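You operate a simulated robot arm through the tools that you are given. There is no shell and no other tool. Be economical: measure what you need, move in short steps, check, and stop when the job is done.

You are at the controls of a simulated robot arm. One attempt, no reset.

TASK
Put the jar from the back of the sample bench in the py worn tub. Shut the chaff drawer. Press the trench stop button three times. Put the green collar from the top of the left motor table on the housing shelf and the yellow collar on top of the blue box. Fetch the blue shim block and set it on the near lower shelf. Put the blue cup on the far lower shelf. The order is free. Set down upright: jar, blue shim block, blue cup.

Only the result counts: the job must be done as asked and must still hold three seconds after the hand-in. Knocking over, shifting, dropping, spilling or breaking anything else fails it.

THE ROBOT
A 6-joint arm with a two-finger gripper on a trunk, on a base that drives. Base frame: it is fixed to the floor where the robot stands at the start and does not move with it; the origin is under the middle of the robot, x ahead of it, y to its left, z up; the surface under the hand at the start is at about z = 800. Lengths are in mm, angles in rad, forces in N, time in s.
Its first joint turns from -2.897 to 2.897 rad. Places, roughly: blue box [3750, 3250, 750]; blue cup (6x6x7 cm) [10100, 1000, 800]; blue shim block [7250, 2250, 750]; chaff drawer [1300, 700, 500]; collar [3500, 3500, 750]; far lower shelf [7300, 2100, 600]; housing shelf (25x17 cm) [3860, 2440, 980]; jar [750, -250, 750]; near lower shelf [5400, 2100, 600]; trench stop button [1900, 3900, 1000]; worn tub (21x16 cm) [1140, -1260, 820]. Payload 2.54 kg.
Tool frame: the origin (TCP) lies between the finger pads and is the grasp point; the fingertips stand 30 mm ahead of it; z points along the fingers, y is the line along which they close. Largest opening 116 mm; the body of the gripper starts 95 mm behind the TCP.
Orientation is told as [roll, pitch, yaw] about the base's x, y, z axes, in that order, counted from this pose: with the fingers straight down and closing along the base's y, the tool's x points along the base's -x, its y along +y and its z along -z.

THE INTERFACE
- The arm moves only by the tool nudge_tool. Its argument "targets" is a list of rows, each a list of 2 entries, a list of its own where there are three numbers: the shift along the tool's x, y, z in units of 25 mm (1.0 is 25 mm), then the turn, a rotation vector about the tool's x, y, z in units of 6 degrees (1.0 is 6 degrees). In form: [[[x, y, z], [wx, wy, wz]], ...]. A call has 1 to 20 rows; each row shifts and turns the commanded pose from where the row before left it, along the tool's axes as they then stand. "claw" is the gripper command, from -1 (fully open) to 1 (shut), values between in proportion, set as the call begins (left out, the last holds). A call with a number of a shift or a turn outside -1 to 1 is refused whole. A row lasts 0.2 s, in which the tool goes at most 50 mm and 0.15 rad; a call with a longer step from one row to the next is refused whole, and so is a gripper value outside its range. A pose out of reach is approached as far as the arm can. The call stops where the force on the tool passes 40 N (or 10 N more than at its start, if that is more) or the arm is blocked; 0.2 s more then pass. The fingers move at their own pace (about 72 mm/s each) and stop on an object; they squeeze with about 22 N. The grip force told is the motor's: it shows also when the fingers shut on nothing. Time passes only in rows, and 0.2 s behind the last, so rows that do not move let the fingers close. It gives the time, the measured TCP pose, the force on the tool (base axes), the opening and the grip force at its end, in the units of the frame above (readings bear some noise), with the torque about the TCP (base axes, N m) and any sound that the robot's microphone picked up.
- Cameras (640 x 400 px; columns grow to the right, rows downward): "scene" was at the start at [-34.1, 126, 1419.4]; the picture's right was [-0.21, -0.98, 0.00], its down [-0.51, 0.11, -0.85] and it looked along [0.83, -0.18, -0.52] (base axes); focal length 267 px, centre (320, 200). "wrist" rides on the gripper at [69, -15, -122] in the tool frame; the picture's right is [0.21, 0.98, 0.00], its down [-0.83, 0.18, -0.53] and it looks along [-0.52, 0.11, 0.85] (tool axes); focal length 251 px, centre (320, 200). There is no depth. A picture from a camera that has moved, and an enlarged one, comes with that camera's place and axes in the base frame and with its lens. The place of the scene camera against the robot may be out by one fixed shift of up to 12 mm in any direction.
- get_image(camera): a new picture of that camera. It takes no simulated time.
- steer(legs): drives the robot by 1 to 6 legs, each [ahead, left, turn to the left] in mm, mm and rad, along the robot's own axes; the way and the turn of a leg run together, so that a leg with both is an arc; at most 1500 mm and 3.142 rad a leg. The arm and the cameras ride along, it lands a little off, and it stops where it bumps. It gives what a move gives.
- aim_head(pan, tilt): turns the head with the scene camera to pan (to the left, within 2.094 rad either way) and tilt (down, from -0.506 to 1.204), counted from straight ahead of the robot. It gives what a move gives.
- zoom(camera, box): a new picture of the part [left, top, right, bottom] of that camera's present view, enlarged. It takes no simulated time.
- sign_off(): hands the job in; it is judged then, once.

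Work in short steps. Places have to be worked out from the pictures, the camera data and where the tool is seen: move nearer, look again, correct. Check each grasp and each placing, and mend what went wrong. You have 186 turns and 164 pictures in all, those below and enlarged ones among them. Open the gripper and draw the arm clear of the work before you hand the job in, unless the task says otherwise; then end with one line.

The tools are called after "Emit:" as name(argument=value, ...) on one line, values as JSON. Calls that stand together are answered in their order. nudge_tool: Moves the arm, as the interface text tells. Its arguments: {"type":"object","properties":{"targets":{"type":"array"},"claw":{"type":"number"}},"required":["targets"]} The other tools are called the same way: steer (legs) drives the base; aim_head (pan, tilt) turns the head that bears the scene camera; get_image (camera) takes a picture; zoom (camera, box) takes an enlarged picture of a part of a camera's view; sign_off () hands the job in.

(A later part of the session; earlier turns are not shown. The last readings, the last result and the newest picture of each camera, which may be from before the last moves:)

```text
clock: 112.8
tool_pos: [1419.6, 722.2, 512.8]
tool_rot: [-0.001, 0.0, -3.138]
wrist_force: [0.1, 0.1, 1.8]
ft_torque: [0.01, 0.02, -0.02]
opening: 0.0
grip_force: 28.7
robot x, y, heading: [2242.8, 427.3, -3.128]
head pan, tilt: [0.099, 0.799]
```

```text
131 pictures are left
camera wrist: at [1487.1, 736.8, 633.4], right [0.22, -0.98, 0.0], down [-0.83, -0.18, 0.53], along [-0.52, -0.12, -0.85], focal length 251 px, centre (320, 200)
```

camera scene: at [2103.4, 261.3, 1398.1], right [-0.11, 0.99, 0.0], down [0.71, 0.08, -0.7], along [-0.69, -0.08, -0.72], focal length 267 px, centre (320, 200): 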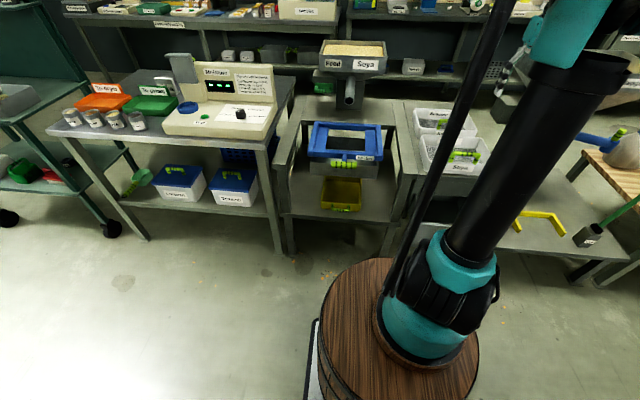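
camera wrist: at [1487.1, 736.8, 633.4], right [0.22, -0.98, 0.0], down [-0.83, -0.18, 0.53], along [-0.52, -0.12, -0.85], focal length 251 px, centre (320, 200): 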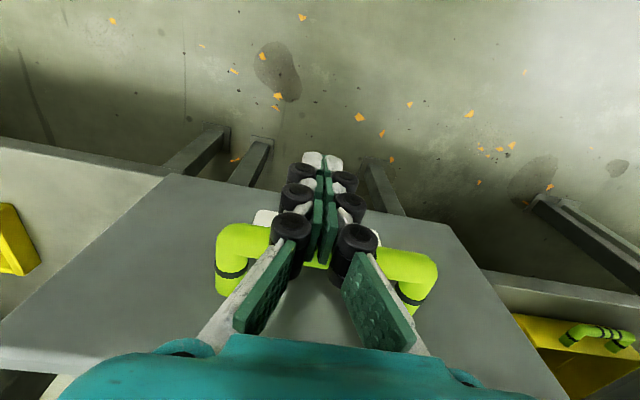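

The bar is being pushed. Continue.

Emit:
nudge_tool(targets=[[[-0.6, 0, 0], [0, 0, 0]], [[-0.6, 0, 0], [0, 0, 0]], [[-0.6, 0, 0], [0, 0, 0]], [[-0.6, 0, 0], [0, 0, 0]], [[-0.4, 0, 0], [0, 0, 0]]])

Emit:
get_image(camera="wrist")

```text
clock: 114.0
tool_pos: [1348.6, 722.3, 511.4]
tool_rot: [0.0, 0.001, -3.138]
wrist_force: [1.4, -0.2, 0.9]
ft_torque: [0.04, 0.03, -0.02]
opening: 0.0
grip_force: 28.6
robot x, y, heading: [2244.7, 427.0, -3.128]
head pan, tilt: [0.099, 0.799]
```

```text
130 pictures are left
camera wrist: at [1416.7, 736.6, 633.1], right [0.22, -0.98, 0.0], down [-0.83, -0.18, 0.53], along [-0.52, -0.12, -0.85], focal length 251 px, centre (320, 200)
```

wrist: 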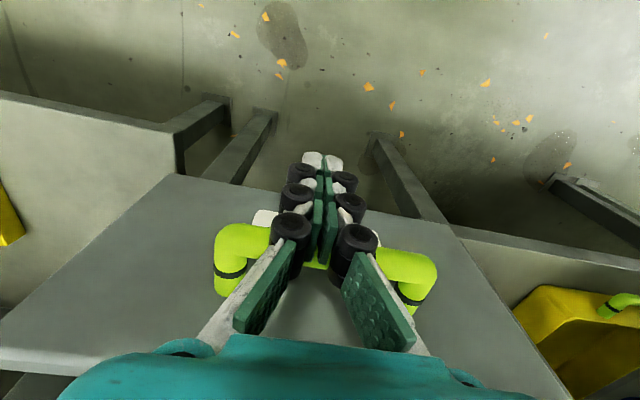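

It slides with the fingers. Continue until resistance.

Emit:
nudge_tool(targets=[[[-0.4, 0, 0], [0, 0, 0]], [[-0.4, 0, 0], [0, 0, 0]], [[-0.4, 0, 0], [0, 0, 0]], [[-0.4, 0, 0], [0, 0, 0]]])

Emit:
aim_head(pan=-0.25, tilt=0.8)

Emit:
get_image(camera="scene")

Emit:
get_image(camera="wrist")

```text
clock: 115.0
tool_pos: [1309.7, 722.7, 510.7]
tool_rot: [0.0, 0.004, -3.14]
wrist_force: [24.1, -4.2, 1.1]
ft_torque: [0.2, 0.69, 0.03]
opening: 6.0
grip_force: 28.3
robot x, y, heading: [2246.5, 425.6, -3.128]
head pan, tilt: [0.099, 0.799]
```

```text
clock: 115.8
tool_pos: [1309.7, 722.3, 511.4]
tool_rot: [0.001, 0.005, -3.139]
wrist_force: [46.0, -3.8, -7.4]
ft_torque: [0.21, 1.25, 0.02]
opening: 6.0
grip_force: 28.4
robot x, y, heading: [2242.5, 422.8, -3.129]
head pan, tilt: [-0.25, 0.799]
```

```text
129 pictures are left
camera scene: at [2287.4, 291.6, 1398.1], right [0.23, 0.97, 0.0], down [0.7, -0.17, -0.7], along [-0.68, 0.16, -0.72], focal length 267 px, centre (320, 200)
```

scene: 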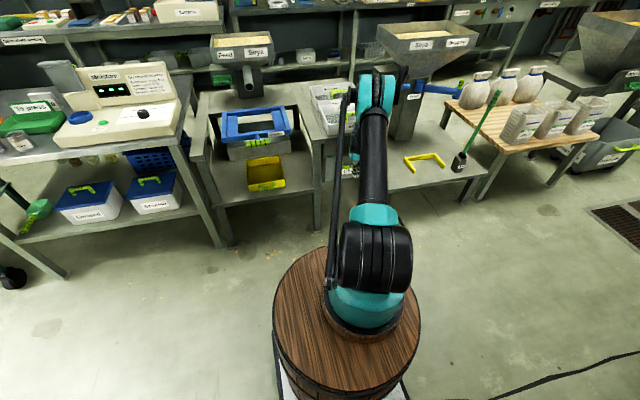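

```text
128 pictures are left
camera wrist: at [1378.1, 736.4, 633.5], right [0.22, -0.98, 0.0], down [-0.83, -0.18, 0.53], along [-0.52, -0.12, -0.85], focal length 251 px, centre (320, 200)
```

wrist: 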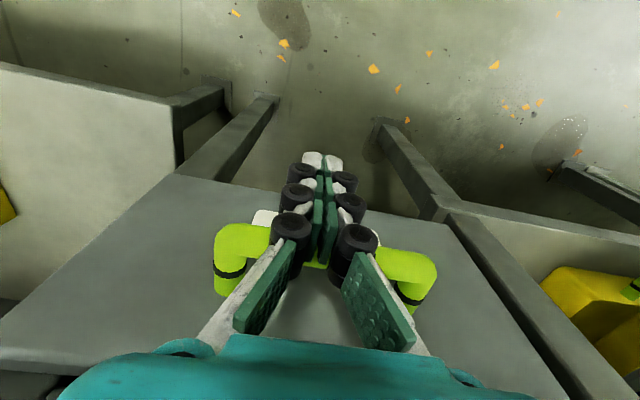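

Firm resistance at x≈1310: it seems shut. I draw back in +x, rise and check.

Emit:
nudge_tool(targets=[[[0.5, 0, 0], [0, 0, 0]], [[1, 0, 0], [0, 0, 0]], [[1, 0, 0], [0, 0, 0]], [[1, 0, 0], [0, 0, 0]], [[0, 0, -1], [0, 0, 0]], [[0, 0, -1], [0, 0, 0]], [[0, 0, -1], [0, 0, 0]], [[0, 0, -1], [0, 0, 0]], [[0, 0, -1], [0, 0, 0]], [[0, 0, -1], [0, 0, 0]], [[0, 0, -1], [0, 0, 0]], [[0, 0, -1], [0, 0, 0]], [[0, 0, -1], [0, 0, 0]], [[0, 0, -1], [0, 0, 0]], [[0, 0, -1], [0, 0, 0]], [[0, 0, -1], [0, 0, 0]], [[0, 0, -1], [0, 0, 0]]])

Emit:
get_image(camera="wrist")

```text
clock: 119.4
tool_pos: [1396.1, 722.8, 838.5]
tool_rot: [0.0, 0.0, -3.138]
wrist_force: [-0.6, 1.0, -0.3]
ft_torque: [0.02, -0.01, -0.01]
opening: 0.1
grip_force: 28.4
robot x, y, heading: [2242.2, 426.3, -3.13]
head pan, tilt: [-0.25, 0.799]
```

```text
127 pictures are left
camera wrist: at [1464.2, 736.2, 959.2], right [0.22, -0.98, 0.0], down [-0.83, -0.18, 0.53], along [-0.52, -0.12, -0.85], focal length 251 px, centre (320, 200)
```

wrist: 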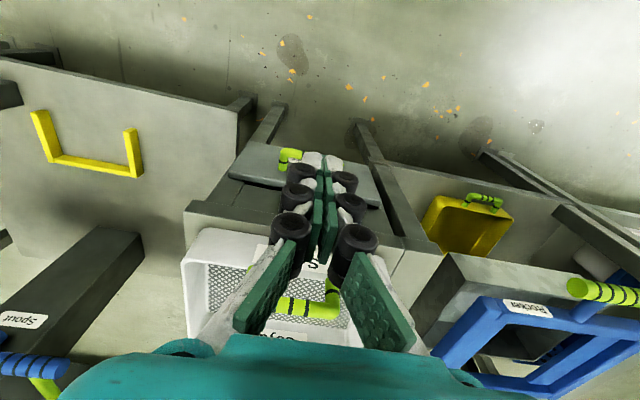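

I zoom in to see whether a gap is left.

Emit:
zoom(camera="wrist", box=[180, 120, 430, 270])

Emit:
aim_head(pan=-0.75, tilt=0.7)

Emit:
get_image(camera="scene")

```text
2.56 times, centred on (305, 195) of wrist
camera zoom: at [1464.2, 736.2, 959.2], right [0.22, -0.98, 0.0], down [-0.83, -0.18, 0.53], along [-0.52, -0.12, -0.85], focal length 644 px, centre (358, 213)
```

zoom: 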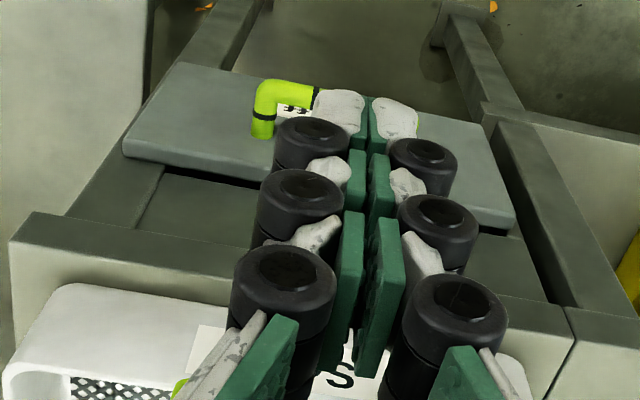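

```text
clock: 120.4
tool_pos: [1395.8, 722.2, 835.3]
tool_rot: [0.0, 0.001, -3.138]
wrist_force: [0.2, -0.3, 0.2]
ft_torque: [-0.03, 0.02, -0.02]
opening: 0.0
grip_force: 28.0
robot x, y, heading: [2245.2, 426.8, -3.127]
head pan, tilt: [-0.75, 0.7]
```

```text
125 pictures are left
camera scene: at [2302.2, 329.8, 1406.4], right [0.67, 0.74, 0.0], down [0.48, -0.43, -0.76], along [-0.57, 0.51, -0.64], focal length 267 px, centre (320, 200)
```

scene: 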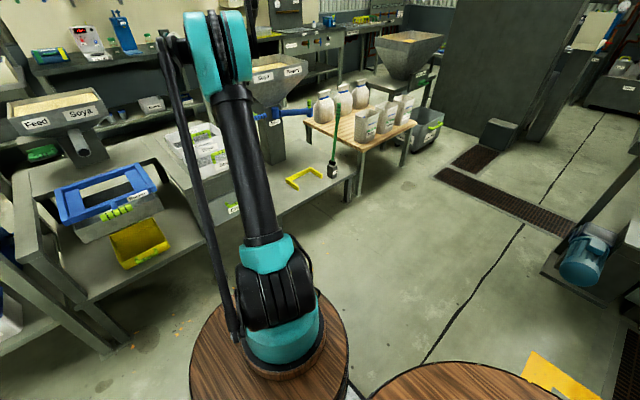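

The drawer's front lies against the carcass: shut. Next the trench stop button near (1900,3900,1000). I retract and raise the arm, then turn to face +y.

Emit:
nudge_tool(targets=[[[1, 0, -1], [0, 0, 0]], [[1, 0, -1], [0, 0, 0]], [[1, 0, -1], [0, 0, 0]], [[1, 0, -1], [0, 0, 0]], [[1, 0, -1], [0, 0, 0]], [[1, 0, -1], [0, 0, 0]], [[1, 0, -1], [0, 0, 0]], [[1, 0, -1], [0, 0, 0]], [[1, 0, -1], [0, 0, 0]], [[1, 0, -1], [0, 0, 0]]])

Emit:
steer(legs=[[0, 0, -1.58], [600, 200, 0]])

Emit:
aim_head(pan=0.25, tilt=0.35)

Emit:
get_image(camera="scene")

Emit:
aim_head(pan=1.6, tilt=0.7)

Emit:
get_image(camera="scene")

```text
clock: 122.6
tool_pos: [1645.4, 722.9, 1087.1]
tool_rot: [0.002, 0.001, -3.14]
wrist_force: [-0.3, 1.0, -0.9]
ft_torque: [0.0, -0.04, -0.06]
opening: 0.1
grip_force: 28.5
robot x, y, heading: [2247.2, 429.7, -3.127]
head pan, tilt: [-0.75, 0.7]
```

```text
clock: 130.0
tool_pos: [2352.4, 1624.1, 1085.9]
tool_rot: [0.002, 0.0, 1.56]
wrist_force: [-0.4, -0.3, 0.0]
ft_torque: [0.01, -0.02, 0.0]
opening: 0.0
grip_force: 28.6
robot x, y, heading: [2051.9, 1028.8, 1.571]
head pan, tilt: [-0.75, 0.7]
```

```text
clock: 131.2
tool_pos: [2353.5, 1623.2, 1086.9]
tool_rot: [-0.001, 0.0, 1.561]
wrist_force: [0.0, 0.0, 0.3]
ft_torque: [-0.02, 0.01, -0.03]
opening: 0.0
grip_force: 28.5
robot x, y, heading: [2047.1, 1024.8, 1.574]
head pan, tilt: [0.25, 0.351]
```

```text
124 pictures are left
camera scene: at [1873.8, 993.0, 1437.7], right [0.97, 0.25, 0.0], down [0.08, -0.33, -0.94], along [-0.23, 0.91, -0.34], focal length 267 px, centre (320, 200)
```

scene: 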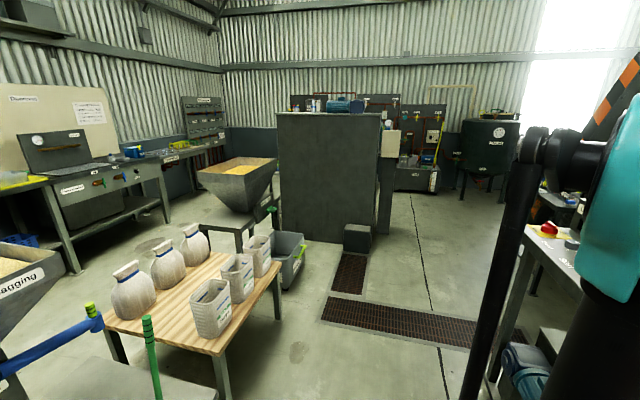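

```text
clock: 132.7
tool_pos: [2354.0, 1624.5, 1087.5]
tool_rot: [0.001, 0.0, 1.56]
wrist_force: [0.0, 0.4, 0.1]
ft_torque: [0.0, 0.01, -0.02]
opening: 0.1
grip_force: 28.7
robot x, y, heading: [2045.7, 1030.4, 1.571]
head pan, tilt: [1.6, 0.7]
```

```text
123 pictures are left
camera scene: at [1811.8, 900.4, 1406.4], right [-0.03, 1.0, 0.0], down [0.64, 0.02, -0.77], along [-0.76, -0.02, -0.64], focal length 267 px, centre (320, 200)
```

scene: 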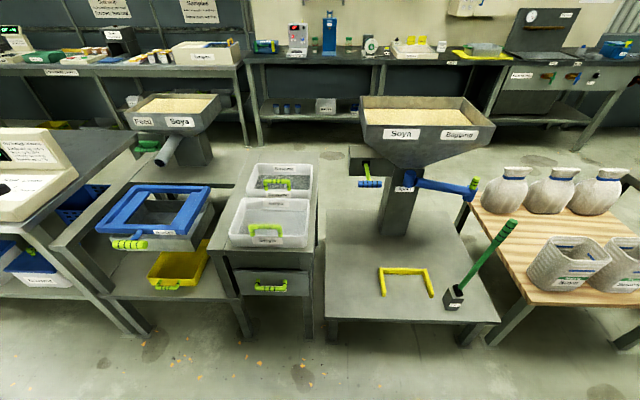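

The drawer is shut. The stop button should be at the cream box near pixel (392,148). I zoom there.

Emit:
aim_head(pan=0.1, tilt=0.35)

Emit:
get_image(camera="scene")

Emit:
zoom(camera="scene", box=[280, 90, 440, 190])

```text
clock: 134.3
tool_pos: [2353.6, 1624.2, 1087.1]
tool_rot: [0.001, 0.001, 1.561]
wrist_force: [0.0, -0.3, -0.1]
ft_torque: [0.0, 0.0, -0.01]
opening: 0.1
grip_force: 28.4
robot x, y, heading: [2041.9, 1028.8, 1.567]
head pan, tilt: [0.099, 0.351]
```

```text
122 pictures are left
camera scene: at [1887.4, 995.4, 1437.8], right [0.99, 0.1, 0.0], down [0.03, -0.34, -0.94], along [-0.09, 0.93, -0.34], focal length 267 px, centre (320, 200)
```

scene: 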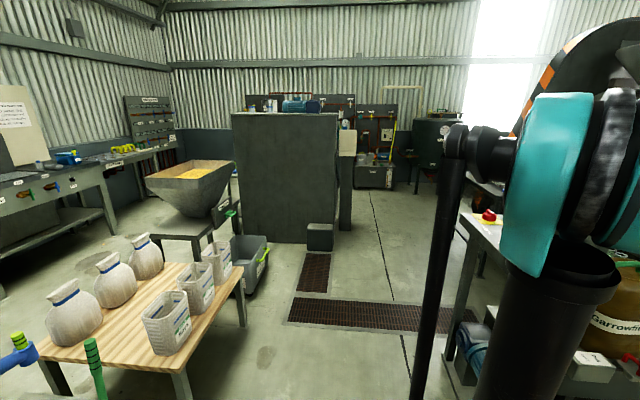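

```text
4.00 times, centred on (360, 140) of scene
camera zoom: at [1887.4, 995.4, 1437.8], right [0.99, 0.1, 0.0], down [0.03, -0.34, -0.94], along [-0.09, 0.93, -0.34], focal length 1069 px, centre (160, 440)
```

zoom: 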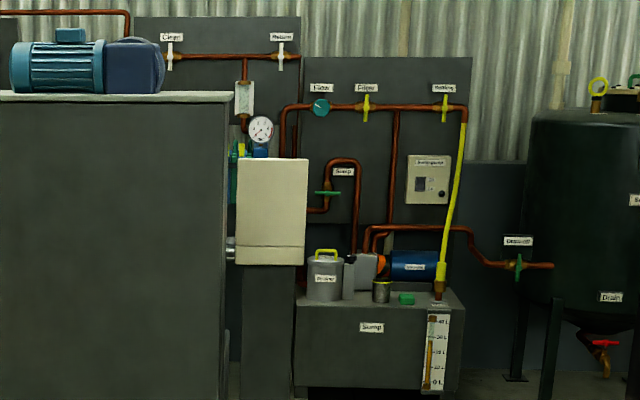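

The cream box shows me its back; the button likely faces +y. I drive up to (1990,2450) and look at the way round.

Emit:
steer(legs=[[1420, 60, 0]])

Emit:
aim_head(pan=0.1, tilt=0.5)

Emit:
get_image(camera="scene")

Emit:
aim_head(pan=-1.0, tilt=0.5)

Emit:
get_image(camera="scene")

```text
clock: 141.4
tool_pos: [2296.3, 3044.8, 1085.8]
tool_rot: [0.001, 0.0, 1.56]
wrist_force: [-0.2, 0.9, 0.1]
ft_torque: [0.01, -0.01, 0.0]
opening: 0.0
grip_force: 28.7
robot x, y, heading: [1989.4, 2450.9, 1.566]
head pan, tilt: [0.099, 0.351]
```

```text
clock: 142.1
tool_pos: [2297.6, 3043.8, 1086.0]
tool_rot: [-0.002, 0.001, 1.559]
wrist_force: [0.2, 0.3, 0.4]
ft_torque: [-0.01, 0.0, 0.01]
opening: 0.1
grip_force: 28.4
robot x, y, heading: [1990.9, 2447.4, 1.564]
head pan, tilt: [0.099, 0.499]
```

```text
120 pictures are left
camera scene: at [1830.0, 2414.6, 1424.1], right [1.0, 0.1, 0.0], down [0.05, -0.48, -0.88], along [-0.08, 0.87, -0.48], focal length 267 px, centre (320, 200)
```

scene: 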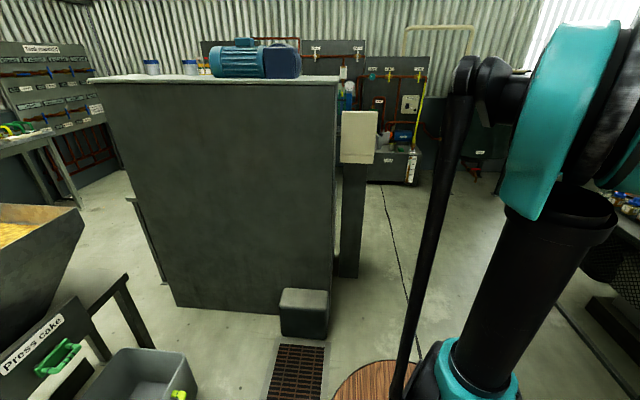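

```text
clock: 143.4
tool_pos: [2297.3, 3044.8, 1086.0]
tool_rot: [-0.001, 0.0, 1.558]
wrist_force: [-0.4, 0.6, 0.5]
ft_torque: [0.01, -0.02, 0.0]
opening: 0.0
grip_force: 28.2
robot x, y, heading: [1989.3, 2448.1, 1.568]
head pan, tilt: [-1.0, 0.499]
```

```text
119 pictures are left
camera scene: at [1915.4, 2373.1, 1424.1], right [0.54, -0.84, 0.0], down [-0.4, -0.26, -0.88], along [0.74, 0.47, -0.48], focal length 267 px, centre (320, 200)
```

scene: 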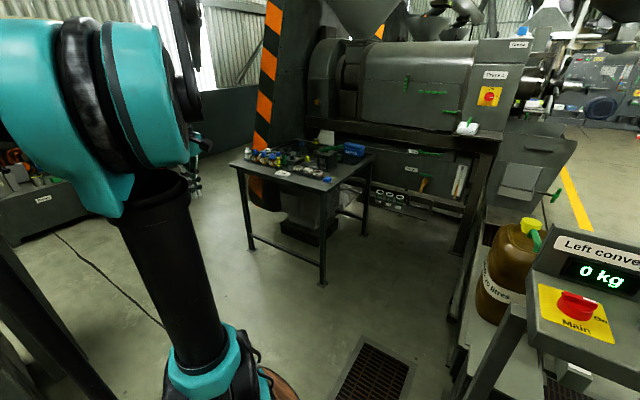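

The left motor table with the collars stands at x≥3050, y 3090–3790. I drive up the corridor past the pedestal and look at its front.

Emit:
steer(legs=[[0, -520, 0], [1500, 0, 0], [650, 0, 0]])

Emit:
aim_head(pan=1.9, tilt=0.5)

Emit:
get_image(camera="scene")

```text
clock: 145.4
tool_pos: [2542.6, 3096.8, 1089.1]
tool_rot: [-0.002, -0.006, 1.573]
wrist_force: [0.9, 3.1, -1.2]
ft_torque: [-0.35, 0.02, 0.0]
opening: 0.2
grip_force: 28.6
robot x, y, heading: [2243.6, 2504.0, 1.585]
head pan, tilt: [-1.0, 0.499]
stopped in leg 1: the robot was blocked; the commanded pose is now the measured one
```

```text
clock: 147.9
tool_pos: [2541.4, 3098.1, 1089.2]
tool_rot: [-0.001, -0.004, 1.577]
wrist_force: [-0.5, 0.5, -0.4]
ft_torque: [0.02, -0.05, 0.01]
opening: 0.0
grip_force: 28.7
robot x, y, heading: [2245.7, 2504.4, 1.589]
head pan, tilt: [1.901, 0.499]
```

```text
118 pictures are left
camera scene: at [2009.6, 2344.0, 1424.0], right [-0.34, 0.94, 0.0], down [0.45, 0.16, -0.88], along [-0.83, -0.3, -0.48], focal length 267 px, centre (320, 200)
```

scene: 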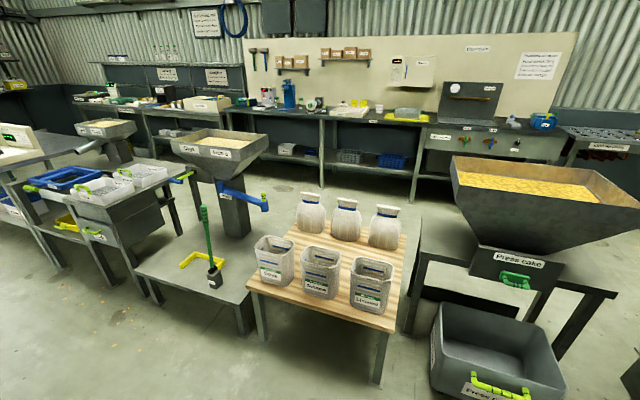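

I touched the conveyor table's leg. I step back left, go ahead past it, then shift right into the corridor.

Emit:
steer(legs=[[0, 80, 0], [500, 0, -0.015], [0, -350, 0], [1300, 0, 0], [400, 0, 0]])

Emit:
get_image(camera="scene")

```text
clock: 161.6
tool_pos: [2832.0, 5286.5, 1088.3]
tool_rot: [-0.001, -0.005, 1.551]
wrist_force: [-0.6, 0.6, 0.5]
ft_torque: [-0.04, 0.02, -0.01]
opening: 0.1
grip_force: 28.2
robot x, y, heading: [2519.9, 4698.0, 1.562]
head pan, tilt: [1.901, 0.499]
```

```text
117 pictures are left
camera scene: at [2281.6, 4546.5, 1424.1], right [-0.31, 0.95, 0.0], down [0.45, 0.15, -0.88], along [-0.83, -0.28, -0.48], focal length 267 px, centre (320, 200)
```

scene: 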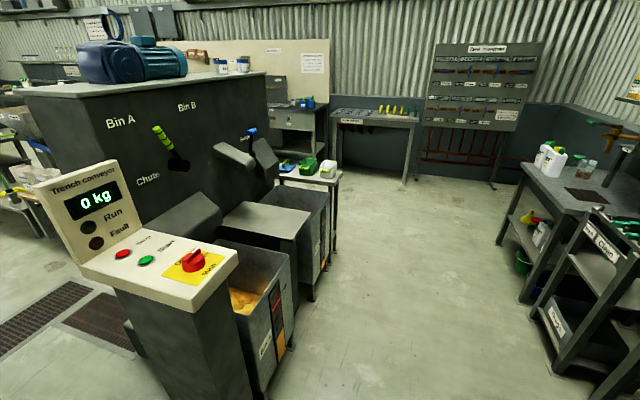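

The trench conveyor panel: I zoom to read the buttons.

Emit:
zoom(camera="scene", box=[30, 150, 250, 320])

```text
2.35 times, centred on (140, 235) of scene
camera zoom: at [2281.6, 4546.5, 1424.1], right [-0.31, 0.95, 0.0], down [0.45, 0.15, -0.88], along [-0.83, -0.28, -0.48], focal length 629 px, centre (744, 118)
```

zoom: 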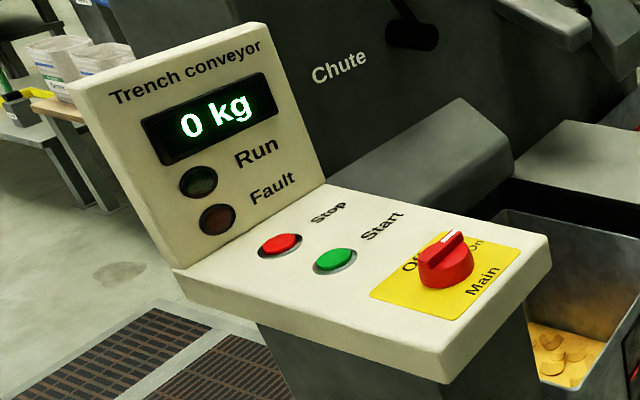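

Stop is the red button, at about (1953,3934,~1000); its deck lies horizontal in front (+y) of the display board. I raise the arm, turn round to face -y, and look with the wrist camera.

Emit:
nudge_tool(targets=[[[0, 0, -1], [0, 0, 0]], [[0, 0, -1], [0, 0, 0]], [[0, 0, -1], [0, 0, 0]], [[0, 0, -1], [0, 0, 0]], [[0, 0, -1], [0, 0, 0]], [[0, 0, -1], [0, 0, 0]]])

Emit:
steer(legs=[[0, 0, 3.141], [80, -200, 0]])

Emit:
get_image(camera="wrist")

Emit:
aim_head(pan=-0.9, tilt=0.6)

Emit:
get_image(camera="scene")

```text
clock: 163.0
tool_pos: [2829.9, 5285.4, 1238.6]
tool_rot: [0.0, -0.004, 1.55]
wrist_force: [-0.3, 0.1, -0.5]
ft_torque: [0.04, 0.0, -0.03]
opening: 0.0
grip_force: 28.5
robot x, y, heading: [2521.6, 4701.0, 1.557]
head pan, tilt: [1.901, 0.499]
```

```text
clock: 172.1
tool_pos: [2023.3, 4023.7, 1238.2]
tool_rot: [-0.001, -0.002, -1.573]
wrist_force: [-0.3, 0.3, 0.0]
ft_torque: [0.0, 0.02, -0.01]
opening: 0.0
grip_force: 28.9
robot x, y, heading: [2320.7, 4616.4, -1.557]
head pan, tilt: [1.901, 0.499]
```

```text
115 pictures are left
camera wrist: at [2008.0, 4091.9, 1360.3], right [0.98, 0.21, 0.0], down [0.18, -0.82, 0.54], along [0.11, -0.52, -0.84], focal length 251 px, centre (320, 200)
```

wrist: 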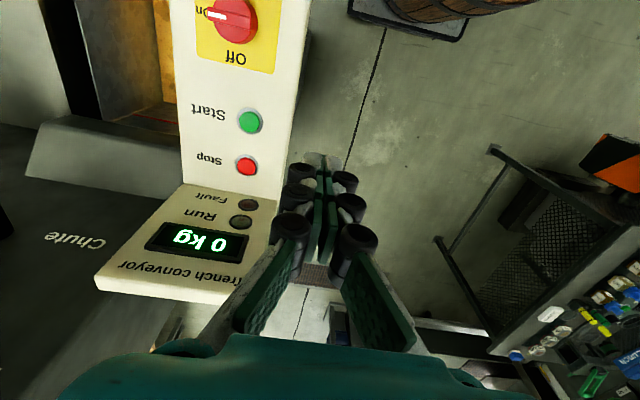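

```text
clock: 174.5
tool_pos: [2023.4, 4023.7, 1237.8]
tool_rot: [0.001, -0.002, -1.571]
wrist_force: [0.0, -1.2, 0.2]
ft_torque: [0.02, 0.01, 0.02]
opening: 0.0
grip_force: 28.6
robot x, y, heading: [2321.3, 4620.3, -1.565]
head pan, tilt: [-0.901, 0.6]
```

```text
114 pictures are left
camera scene: at [2400.0, 4676.7, 1415.0], right [-0.63, 0.78, 0.0], down [0.44, 0.36, -0.83], along [-0.64, -0.52, -0.56], focal length 267 px, centre (320, 200)
```

scene: 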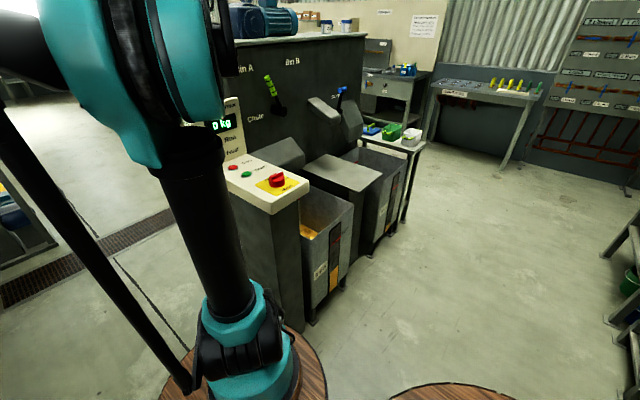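

Triangulated: Stop ≈ (1921,3889,965). I move above it to z≈1080 and look again.

Emit:
nudge_tool(targets=[[[-1, -0.82, 0], [0, 0, 0]], [[-1, -0.82, 0], [0, 0, 0]], [[-1, -0.82, 0], [0, 0, 0]], [[-1, -0.82, 0], [0, 0, 0]], [[-0.9, -0.8, 0], [0, 0, 0]], [[0, 0, 1], [0, 0, 0]], [[0, 0, 1], [0, 0, 0]], [[0, 0, 1], [0, 0, 0]], [[0, 0, 1], [0, 0, 0]], [[0, 0, 1], [0, 0, 0]]])

Emit:
get_image(camera="wrist")

```text
clock: 176.7
tool_pos: [1923.1, 3901.0, 1113.7]
tool_rot: [0.001, -0.002, -1.573]
wrist_force: [0.1, -0.2, -0.8]
ft_torque: [0.0, 0.0, -0.04]
opening: 0.0
grip_force: 28.7
robot x, y, heading: [2323.9, 4620.7, -1.559]
head pan, tilt: [-0.901, 0.6]
```

```text
113 pictures are left
camera wrist: at [1906.7, 3968.8, 1235.3], right [0.98, 0.21, 0.0], down [0.18, -0.82, 0.54], along [0.11, -0.52, -0.84], focal length 251 px, centre (320, 200)
```

wrist: 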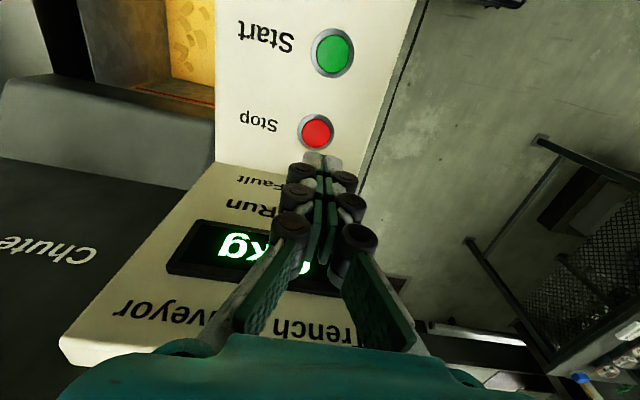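

Refined: (1920,3886,962). I descend to tips ≈12 mm above it.

Emit:
nudge_tool(targets=[[[-0.6, -0.12, 0.8], [0, 0, 0]], [[0, 0, 0.9], [0, 0, 0]], [[0, 0, 0.9], [0, 0, 0]], [[0, 0, 0.9], [0, 0, 0]], [[0, 0, 0.7], [0, 0, 0]]])

Emit:
zoom(camera="wrist", box=[220, 80, 420, 205])

```text
clock: 177.9
tool_pos: [1917.9, 3884.8, 1010.0]
tool_rot: [-0.001, -0.004, -1.573]
wrist_force: [-0.9, -0.4, 0.4]
ft_torque: [0.04, 0.01, -0.01]
opening: 0.0
grip_force: 29.3
robot x, y, heading: [2322.4, 4617.1, -1.563]
head pan, tilt: [-0.901, 0.6]
```

```text
3.20 times, centred on (320, 142) of wrist
camera zoom: at [1903.2, 3953.5, 1130.7], right [0.98, 0.21, 0.0], down [0.18, -0.82, 0.54], along [0.11, -0.52, -0.84], focal length 805 px, centre (320, 384)
```

zoom: 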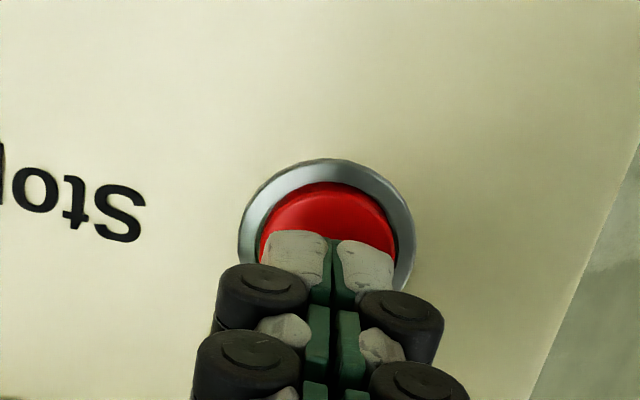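

Well aligned. First press: slow down-steps until contact.

Emit:
nudge_tool(targets=[[[0, 0, 0.3], [0, 0, 0]], [[0, 0, 0.2], [0, 0, 0]]])

Emit:
nudge_tool(targets=[[[0, 0, 0.15], [0, 0, 0]]])

```text
clock: 178.5
tool_pos: [1917.9, 3884.5, 996.2]
tool_rot: [0.0, -0.004, -1.573]
wrist_force: [0.4, 0.7, -0.3]
ft_torque: [-0.03, -0.03, -0.02]
opening: 0.1
grip_force: 28.4
robot x, y, heading: [2322.5, 4614.5, -1.561]
head pan, tilt: [-0.901, 0.6]
```

```text
clock: 178.9
tool_pos: [1917.9, 3885.1, 992.8]
tool_rot: [0.0, -0.004, -1.572]
wrist_force: [0.0, -0.6, -0.6]
ft_torque: [-0.04, 0.02, 0.0]
opening: 0.0
grip_force: 28.7
robot x, y, heading: [2323.9, 4617.1, -1.564]
head pan, tilt: [-0.901, 0.6]
```

Emit:
nudge_tool(targets=[[[0, 0, 0.12], [0, 0, 0]]])

```text
clock: 179.3
tool_pos: [1917.6, 3885.1, 990.0]
tool_rot: [-0.001, -0.003, -1.574]
wrist_force: [0.2, 0.5, 0.2]
ft_torque: [0.02, -0.02, -0.01]
opening: 0.0
grip_force: 28.8
robot x, y, heading: [2323.3, 4617.4, -1.563]
head pan, tilt: [-0.901, 0.6]
```

No contact yet at tip z≈960; another 3 mm.

Emit:
nudge_tool(targets=[[[0, 0, 0.12], [0, 0, 0]]])

```text
clock: 179.7
tool_pos: [1917.1, 3885.3, 987.4]
tool_rot: [0.0, -0.004, -1.573]
wrist_force: [0.4, -0.2, -0.1]
ft_torque: [0.02, 0.01, 0.02]
opening: 0.0
grip_force: 28.5
robot x, y, heading: [2323.7, 4618.6, -1.562]
head pan, tilt: [-0.901, 0.6]
```

Emit:
nudge_tool(targets=[[[0, 0, 0.12], [0, 0, 0]]])

```text
clock: 180.1
tool_pos: [1917.7, 3885.3, 984.8]
tool_rot: [0.001, -0.004, -1.571]
wrist_force: [-0.6, -0.1, 0.1]
ft_torque: [-0.01, 0.02, 0.04]
opening: 6.3
grip_force: 28.5
robot x, y, heading: [2320.4, 4620.2, -1.563]
head pan, tilt: [-0.901, 0.6]
```

Emit:
nudge_tool(targets=[[[0, 0, 0.12], [0, 0, 0]]])

Emit:
zoom(camera="wrist", box=[220, 80, 420, 205])

```text
clock: 180.5
tool_pos: [1918.4, 3884.8, 981.3]
tool_rot: [0.001, -0.004, -1.573]
wrist_force: [-0.6, -0.2, 2.6]
ft_torque: [-0.02, 0.02, -0.01]
opening: 5.9
grip_force: 28.7
robot x, y, heading: [2322.9, 4618.8, -1.565]
head pan, tilt: [-0.901, 0.6]
heard: click
```

```text
3.20 times, centred on (320, 142) of wrist
camera zoom: at [1902.8, 3953.5, 1102.6], right [0.98, 0.21, 0.0], down [0.18, -0.82, 0.54], along [0.11, -0.52, -0.84], focal length 805 px, centre (320, 384)
```

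zoom: 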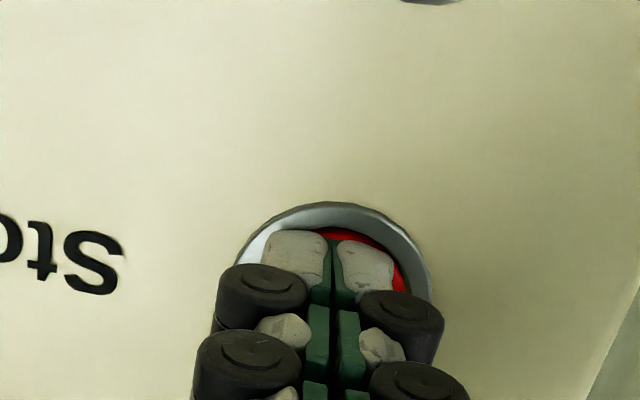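

A click: press one. I lift 15 mm to release.

Emit:
nudge_tool(targets=[[[0, 0, -0.6], [0, 0, 0]], [[0, 0, 0], [0, 0, 0]], [[0, 0, 0], [0, 0, 0]]])

Emit:
nudge_tool(targets=[[[0, 0, 0.3], [0, 0, 0]], [[0, 0, 0.3], [0, 0, 0]]])

```text
clock: 181.3
tool_pos: [1917.3, 3885.8, 997.3]
tool_rot: [-0.002, -0.003, -1.572]
wrist_force: [0.5, 0.5, 0.0]
ft_torque: [-0.02, -0.01, -0.01]
opening: 0.0
grip_force: 28.7
robot x, y, heading: [2327.4, 4620.1, -1.56]
head pan, tilt: [-0.901, 0.6]
```

```text
clock: 181.9
tool_pos: [1917.4, 3886.4, 980.6]
tool_rot: [0.0, -0.004, -1.573]
wrist_force: [-1.7, -0.6, 2.6]
ft_torque: [0.03, 0.03, -0.05]
opening: 6.0
grip_force: 28.4
robot x, y, heading: [2318.0, 4618.4, -1.559]
head pan, tilt: [-0.901, 0.6]
heard: click
```

Second click. Release, and press a third time.

Emit:
nudge_tool(targets=[[[0, 0, -0.6], [0, 0, 0]], [[0, 0, 0], [0, 0, 0]], [[0, 0, 0], [0, 0, 0]]])

Emit:
nudge_tool(targets=[[[0, 0, 0.3], [0, 0, 0]], [[0, 0, 0.3], [0, 0, 0]]])

Emit:
nudge_tool(targets=[[[0, 0, -0.6], [0, 0, 0]], [[0.3, 0, -1], [0, 0, 0]], [[1, 0, -1], [0, 0, 0]], [[1, 0, -1], [0, 0, 0]], [[1, 0, -1], [0, 0, 0]], [[1, 0.5, -1], [0, 0, 0]], [[1, 1, -1], [0, 0, 0]], [[0, 0, -1], [0, 0, 0]]])

```text
clock: 182.7
tool_pos: [1917.9, 3885.8, 995.8]
tool_rot: [0.001, -0.003, -1.572]
wrist_force: [0.6, 0.1, 0.2]
ft_torque: [0.05, 0.01, 0.04]
opening: 0.1
grip_force: 29.0
robot x, y, heading: [2319.9, 4620.3, -1.56]
head pan, tilt: [-0.901, 0.6]
```

```text
clock: 183.3
tool_pos: [1918.0, 3884.8, 980.5]
tool_rot: [-0.001, -0.003, -1.573]
wrist_force: [0.2, -0.5, 3.2]
ft_torque: [-0.01, -0.01, -0.02]
opening: 6.0
grip_force: 28.5
robot x, y, heading: [2323.8, 4615.6, -1.562]
head pan, tilt: [-0.901, 0.6]
heard: click
```

```text
clock: 185.1
tool_pos: [1955.3, 4018.3, 1171.8]
tool_rot: [-0.001, -0.003, -1.574]
wrist_force: [-0.4, 0.0, 0.1]
ft_torque: [-0.02, -0.02, -0.02]
opening: 0.0
grip_force: 28.9
robot x, y, heading: [2322.1, 4615.3, -1.562]
head pan, tilt: [-0.901, 0.6]
```

Three clicks done. Now to the left motor table: turn to face +x and slide along -y.

Emit:
steer(legs=[[0, 0, 1.56], [150, -650, 0]])

Emit:
aim_head(pan=-0.4, tilt=0.5)

Emit:
get_image(camera="scene")

Emit:
aim_head(pan=0.3, tilt=0.5)

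Emit:
get_image(camera="scene")

```text
clock: 191.1
tool_pos: [2961.1, 3922.4, 1171.5]
tool_rot: [0.0, -0.003, -0.07]
wrist_force: [-0.1, -0.2, 0.1]
ft_torque: [0.03, 0.0, 0.04]
opening: 0.2
grip_force: 28.9
robot x, y, heading: [2389.0, 4325.2, -0.06]
head pan, tilt: [-0.901, 0.6]
stopped in leg 2: the robot was blocked; the commanded pose is now the measured one
```

```text
clock: 192.0
tool_pos: [2961.9, 3922.0, 1171.5]
tool_rot: [0.0, -0.004, -0.073]
wrist_force: [0.0, 0.8, 0.4]
ft_torque: [-0.01, 0.0, 0.03]
opening: 0.2
grip_force: 29.1
robot x, y, heading: [2391.0, 4330.8, -0.066]
head pan, tilt: [-0.4, 0.499]
```

```text
110 pictures are left
camera scene: at [2358.9, 4440.8, 1424.1], right [-0.45, -0.89, 0.0], down [-0.43, 0.21, -0.88], along [0.79, -0.39, -0.48], focal length 267 px, centre (320, 200)
```

scene: 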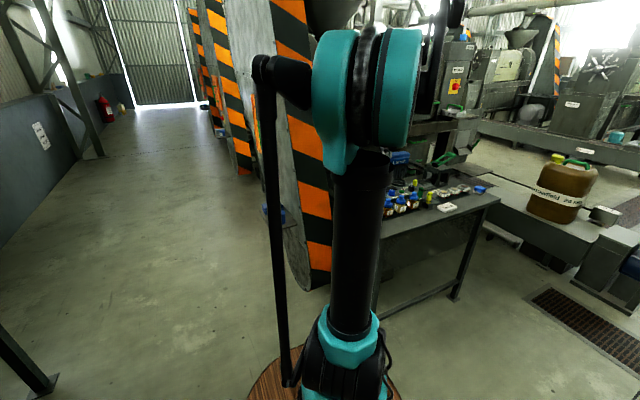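

```text
clock: 193.1
tool_pos: [2960.8, 3923.3, 1171.3]
tool_rot: [0.0, -0.003, -0.072]
wrist_force: [0.1, 0.6, -0.1]
ft_torque: [0.03, -0.02, 0.05]
opening: 0.1
grip_force: 28.9
robot x, y, heading: [2391.0, 4330.9, -0.063]
head pan, tilt: [0.3, 0.499]
```

```text
109 pictures are left
camera scene: at [2365.9, 4502.8, 1424.1], right [0.23, -0.97, 0.0], down [-0.47, -0.11, -0.88], along [0.85, 0.21, -0.48], focal length 267 px, centre (320, 200)
```

scene: 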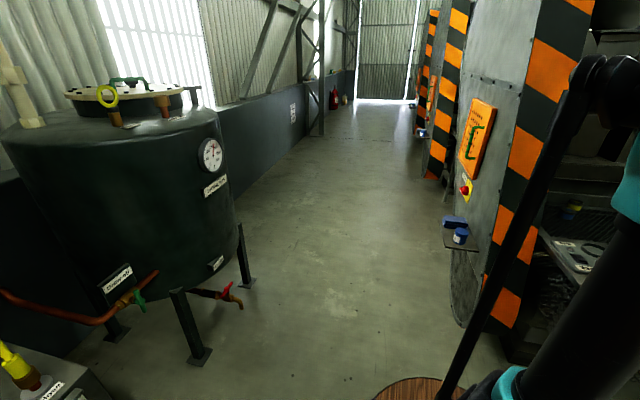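

The base touched the pedestal's deck. I bring the arm in front of the robot, go ahead a bit, then slide right, facing the table.

Emit:
nudge_tool(targets=[[[0, 1, 0], [0, 0, 0]], [[0, 1, 0], [0, 0, 0]], [[0, 1, 0], [0, 0, 0]], [[0, 1, 0], [0, 0, 0]], [[0, 1, 0], [0, 0, 0]], [[0, 1, 0], [0, 0, 0]], [[0, 1, 0], [0, 0, 0]], [[0, 1, 0], [0, 0, 0]], [[0, 1, 0], [0, 0, 0]], [[0, 1, 0], [0, 0, 0]], [[0, 1, 0], [0, 0, 0.3]], [[0, 0, 0], [0, 0, -1]]])

Emit:
steer(legs=[[200, 60, 0.063], [0, -750, 0]])

Emit:
get_image(camera="wrist")

Emit:
aim_head(pan=-0.3, tilt=0.6)

Emit:
get_image(camera="scene")

```text
clock: 195.7
tool_pos: [2980.2, 4197.5, 1170.6]
tool_rot: [0.0, -0.004, 0.002]
wrist_force: [0.8, -0.5, 0.0]
ft_torque: [-0.01, 0.04, 0.0]
opening: 0.0
grip_force: 28.5
robot x, y, heading: [2390.3, 4328.6, -0.067]
head pan, tilt: [0.3, 0.499]
```

```text
clock: 201.0
tool_pos: [3190.3, 3539.8, 1170.6]
tool_rot: [0.0, -0.003, 0.065]
wrist_force: [-0.1, 0.3, 0.3]
ft_torque: [0.0, 0.0, -0.01]
opening: 0.0
grip_force: 28.4
robot x, y, heading: [2595.2, 3631.5, -0.0]
head pan, tilt: [0.3, 0.499]
```

```text
108 pictures are left
camera wrist: at [3121.9, 3518.7, 1291.9], right [-0.28, 0.96, 0.0], down [0.81, 0.24, 0.54], along [0.52, 0.15, -0.84], focal length 251 px, centre (320, 200)
```

wrist: 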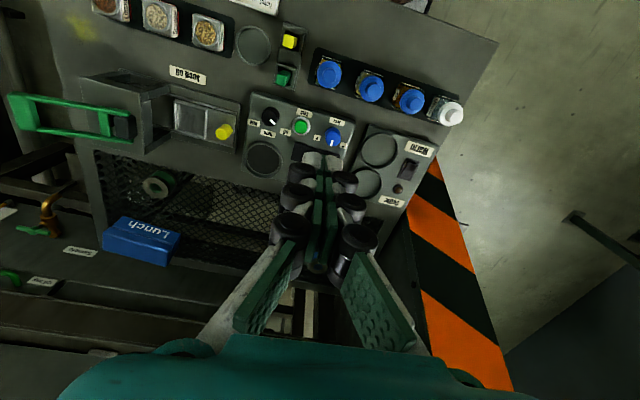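

```text
clock: 202.0
tool_pos: [3190.1, 3539.5, 1171.5]
tool_rot: [0.003, -0.004, 0.065]
wrist_force: [0.3, -0.4, 0.3]
ft_torque: [-0.01, -0.03, 0.02]
opening: 0.1
grip_force: 28.6
robot x, y, heading: [2593.4, 3634.1, 0.003]
head pan, tilt: [-0.3, 0.6]
```

```text
107 pictures are left
camera scene: at [2554.6, 3752.1, 1415.0], right [-0.29, -0.96, 0.0], down [-0.54, 0.17, -0.83], along [0.79, -0.24, -0.56], focal length 267 px, centre (320, 200)
```

scene: 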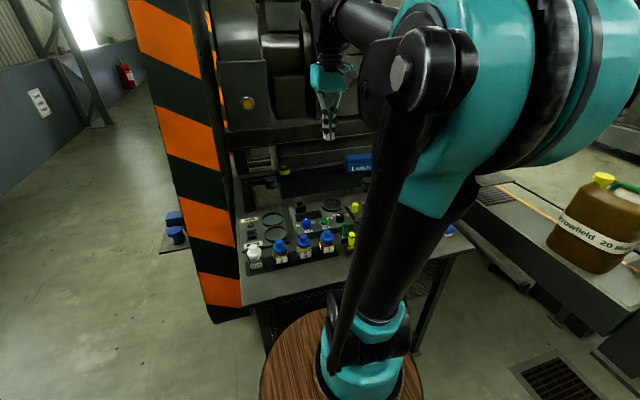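

I see the blue "Lunch" box and a tray of small parts. I zoom in to find the collars.

Emit:
zoom(camera="wrist", box=[230, 60, 430, 220])

Emit:
zoom(camera="wrist", box=[60, 40, 310, 240])

Emit:
zoom(camera="scene", box=[220, 140, 380, 280])

```text
2.50 times, centred on (330, 140) of wrist
camera zoom: at [3121.9, 3518.7, 1291.9], right [-0.28, 0.96, 0.0], down [0.81, 0.24, 0.54], along [0.52, 0.15, -0.84], focal length 629 px, centre (295, 350)
```

zoom: 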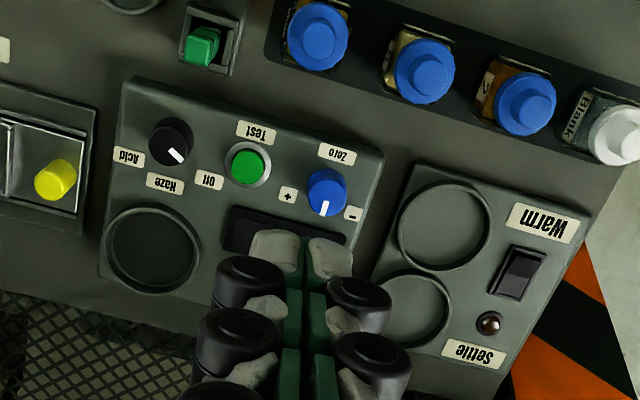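

```text
2.00 times, centred on (185, 140) of wrist
camera zoom: at [3121.9, 3518.7, 1291.9], right [-0.28, 0.96, 0.0], down [0.81, 0.24, 0.54], along [0.52, 0.15, -0.84], focal length 503 px, centre (590, 320)
```

zoom: 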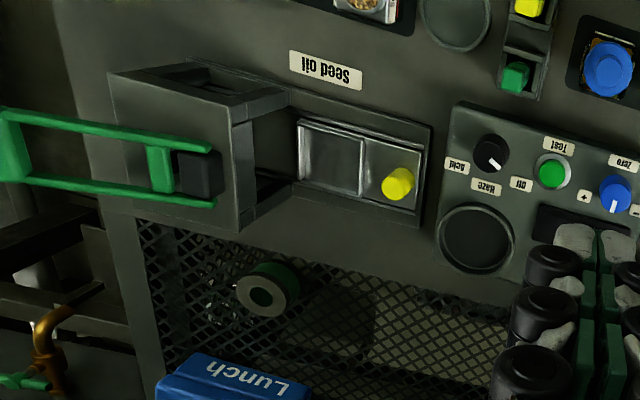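

```text
2.86 times, centred on (300, 210) of scene
camera zoom: at [2554.6, 3752.1, 1415.0], right [-0.29, -0.96, 0.0], down [-0.54, 0.17, -0.83], along [0.79, -0.24, -0.56], focal length 764 px, centre (377, 171)
```

zoom: 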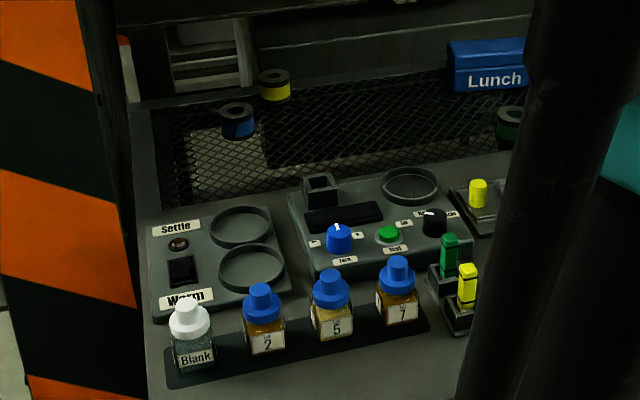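

The collars are three thick rings (blue, yellow, green) at the back of the table near the Lunch box. I reach forward to look at them from above.

Emit:
nudge_tool(targets=[[[-1, 0, 0], [0, 0, -0.6]], [[-1, 0, 0], [0, 0, 0]], [[-1, 0, 0], [0, 0, 0]], [[-1, 0, 0], [0, 0, 0]], [[-1, 0, 0], [0, 0, 0]], [[-1, 0, 0], [0, 0, 0]]], claw=-1)

Emit:
get_image(camera="wrist")

Emit:
aim_head(pan=-0.75, tilt=0.6)

Emit:
get_image(camera="scene")

```text
clock: 203.4
tool_pos: [3339.3, 3557.3, 1170.8]
tool_rot: [-0.001, -0.005, 0.129]
wrist_force: [-0.2, 0.2, 0.6]
ft_torque: [0.01, -0.04, 0.02]
opening: 116.0
grip_force: 0.1
robot x, y, heading: [2593.1, 3630.8, -0.003]
head pan, tilt: [-0.3, 0.6]
```

```text
103 pictures are left
camera wrist: at [3271.8, 3532.5, 1292.2], right [-0.34, 0.94, 0.0], down [0.79, 0.29, 0.54], along [0.51, 0.18, -0.84], focal length 251 px, centre (320, 200)
```

wrist: 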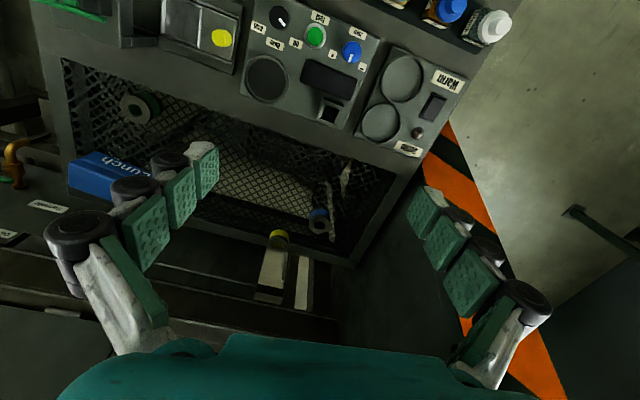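

```text
clock: 204.3
tool_pos: [3339.3, 3557.4, 1170.0]
tool_rot: [0.002, -0.002, 0.129]
wrist_force: [0.1, 0.3, 0.5]
ft_torque: [0.02, 0.03, 0.03]
opening: 116.1
grip_force: 0.1
robot x, y, heading: [2588.7, 3633.9, 0.005]
head pan, tilt: [-0.75, 0.6]
```

```text
102 pictures are left
camera scene: at [2534.9, 3717.8, 1415.0], right [-0.68, -0.73, 0.0], down [-0.41, 0.38, -0.83], along [0.61, -0.56, -0.56], focal length 267 px, centre (320, 200)
```

scene: 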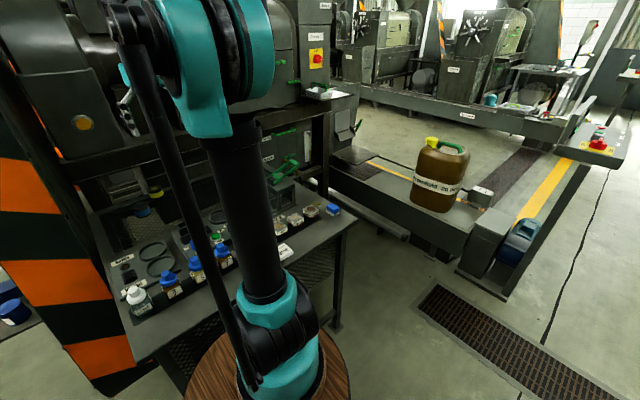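

Emit:
zoom(camera="wrist", box=[60, 60, 380, 280])

```text
1.82 times, centred on (220, 170) of wrist
camera zoom: at [3271.7, 3532.5, 1291.9], right [-0.34, 0.94, 0.0], down [0.79, 0.29, 0.54], along [0.51, 0.18, -0.84], focal length 457 px, centre (502, 254)
```

zoom: 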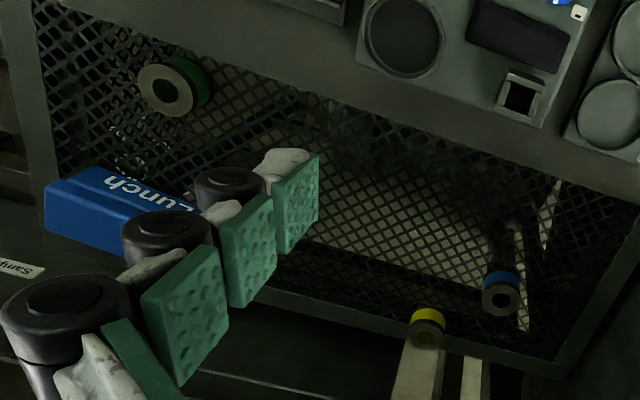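

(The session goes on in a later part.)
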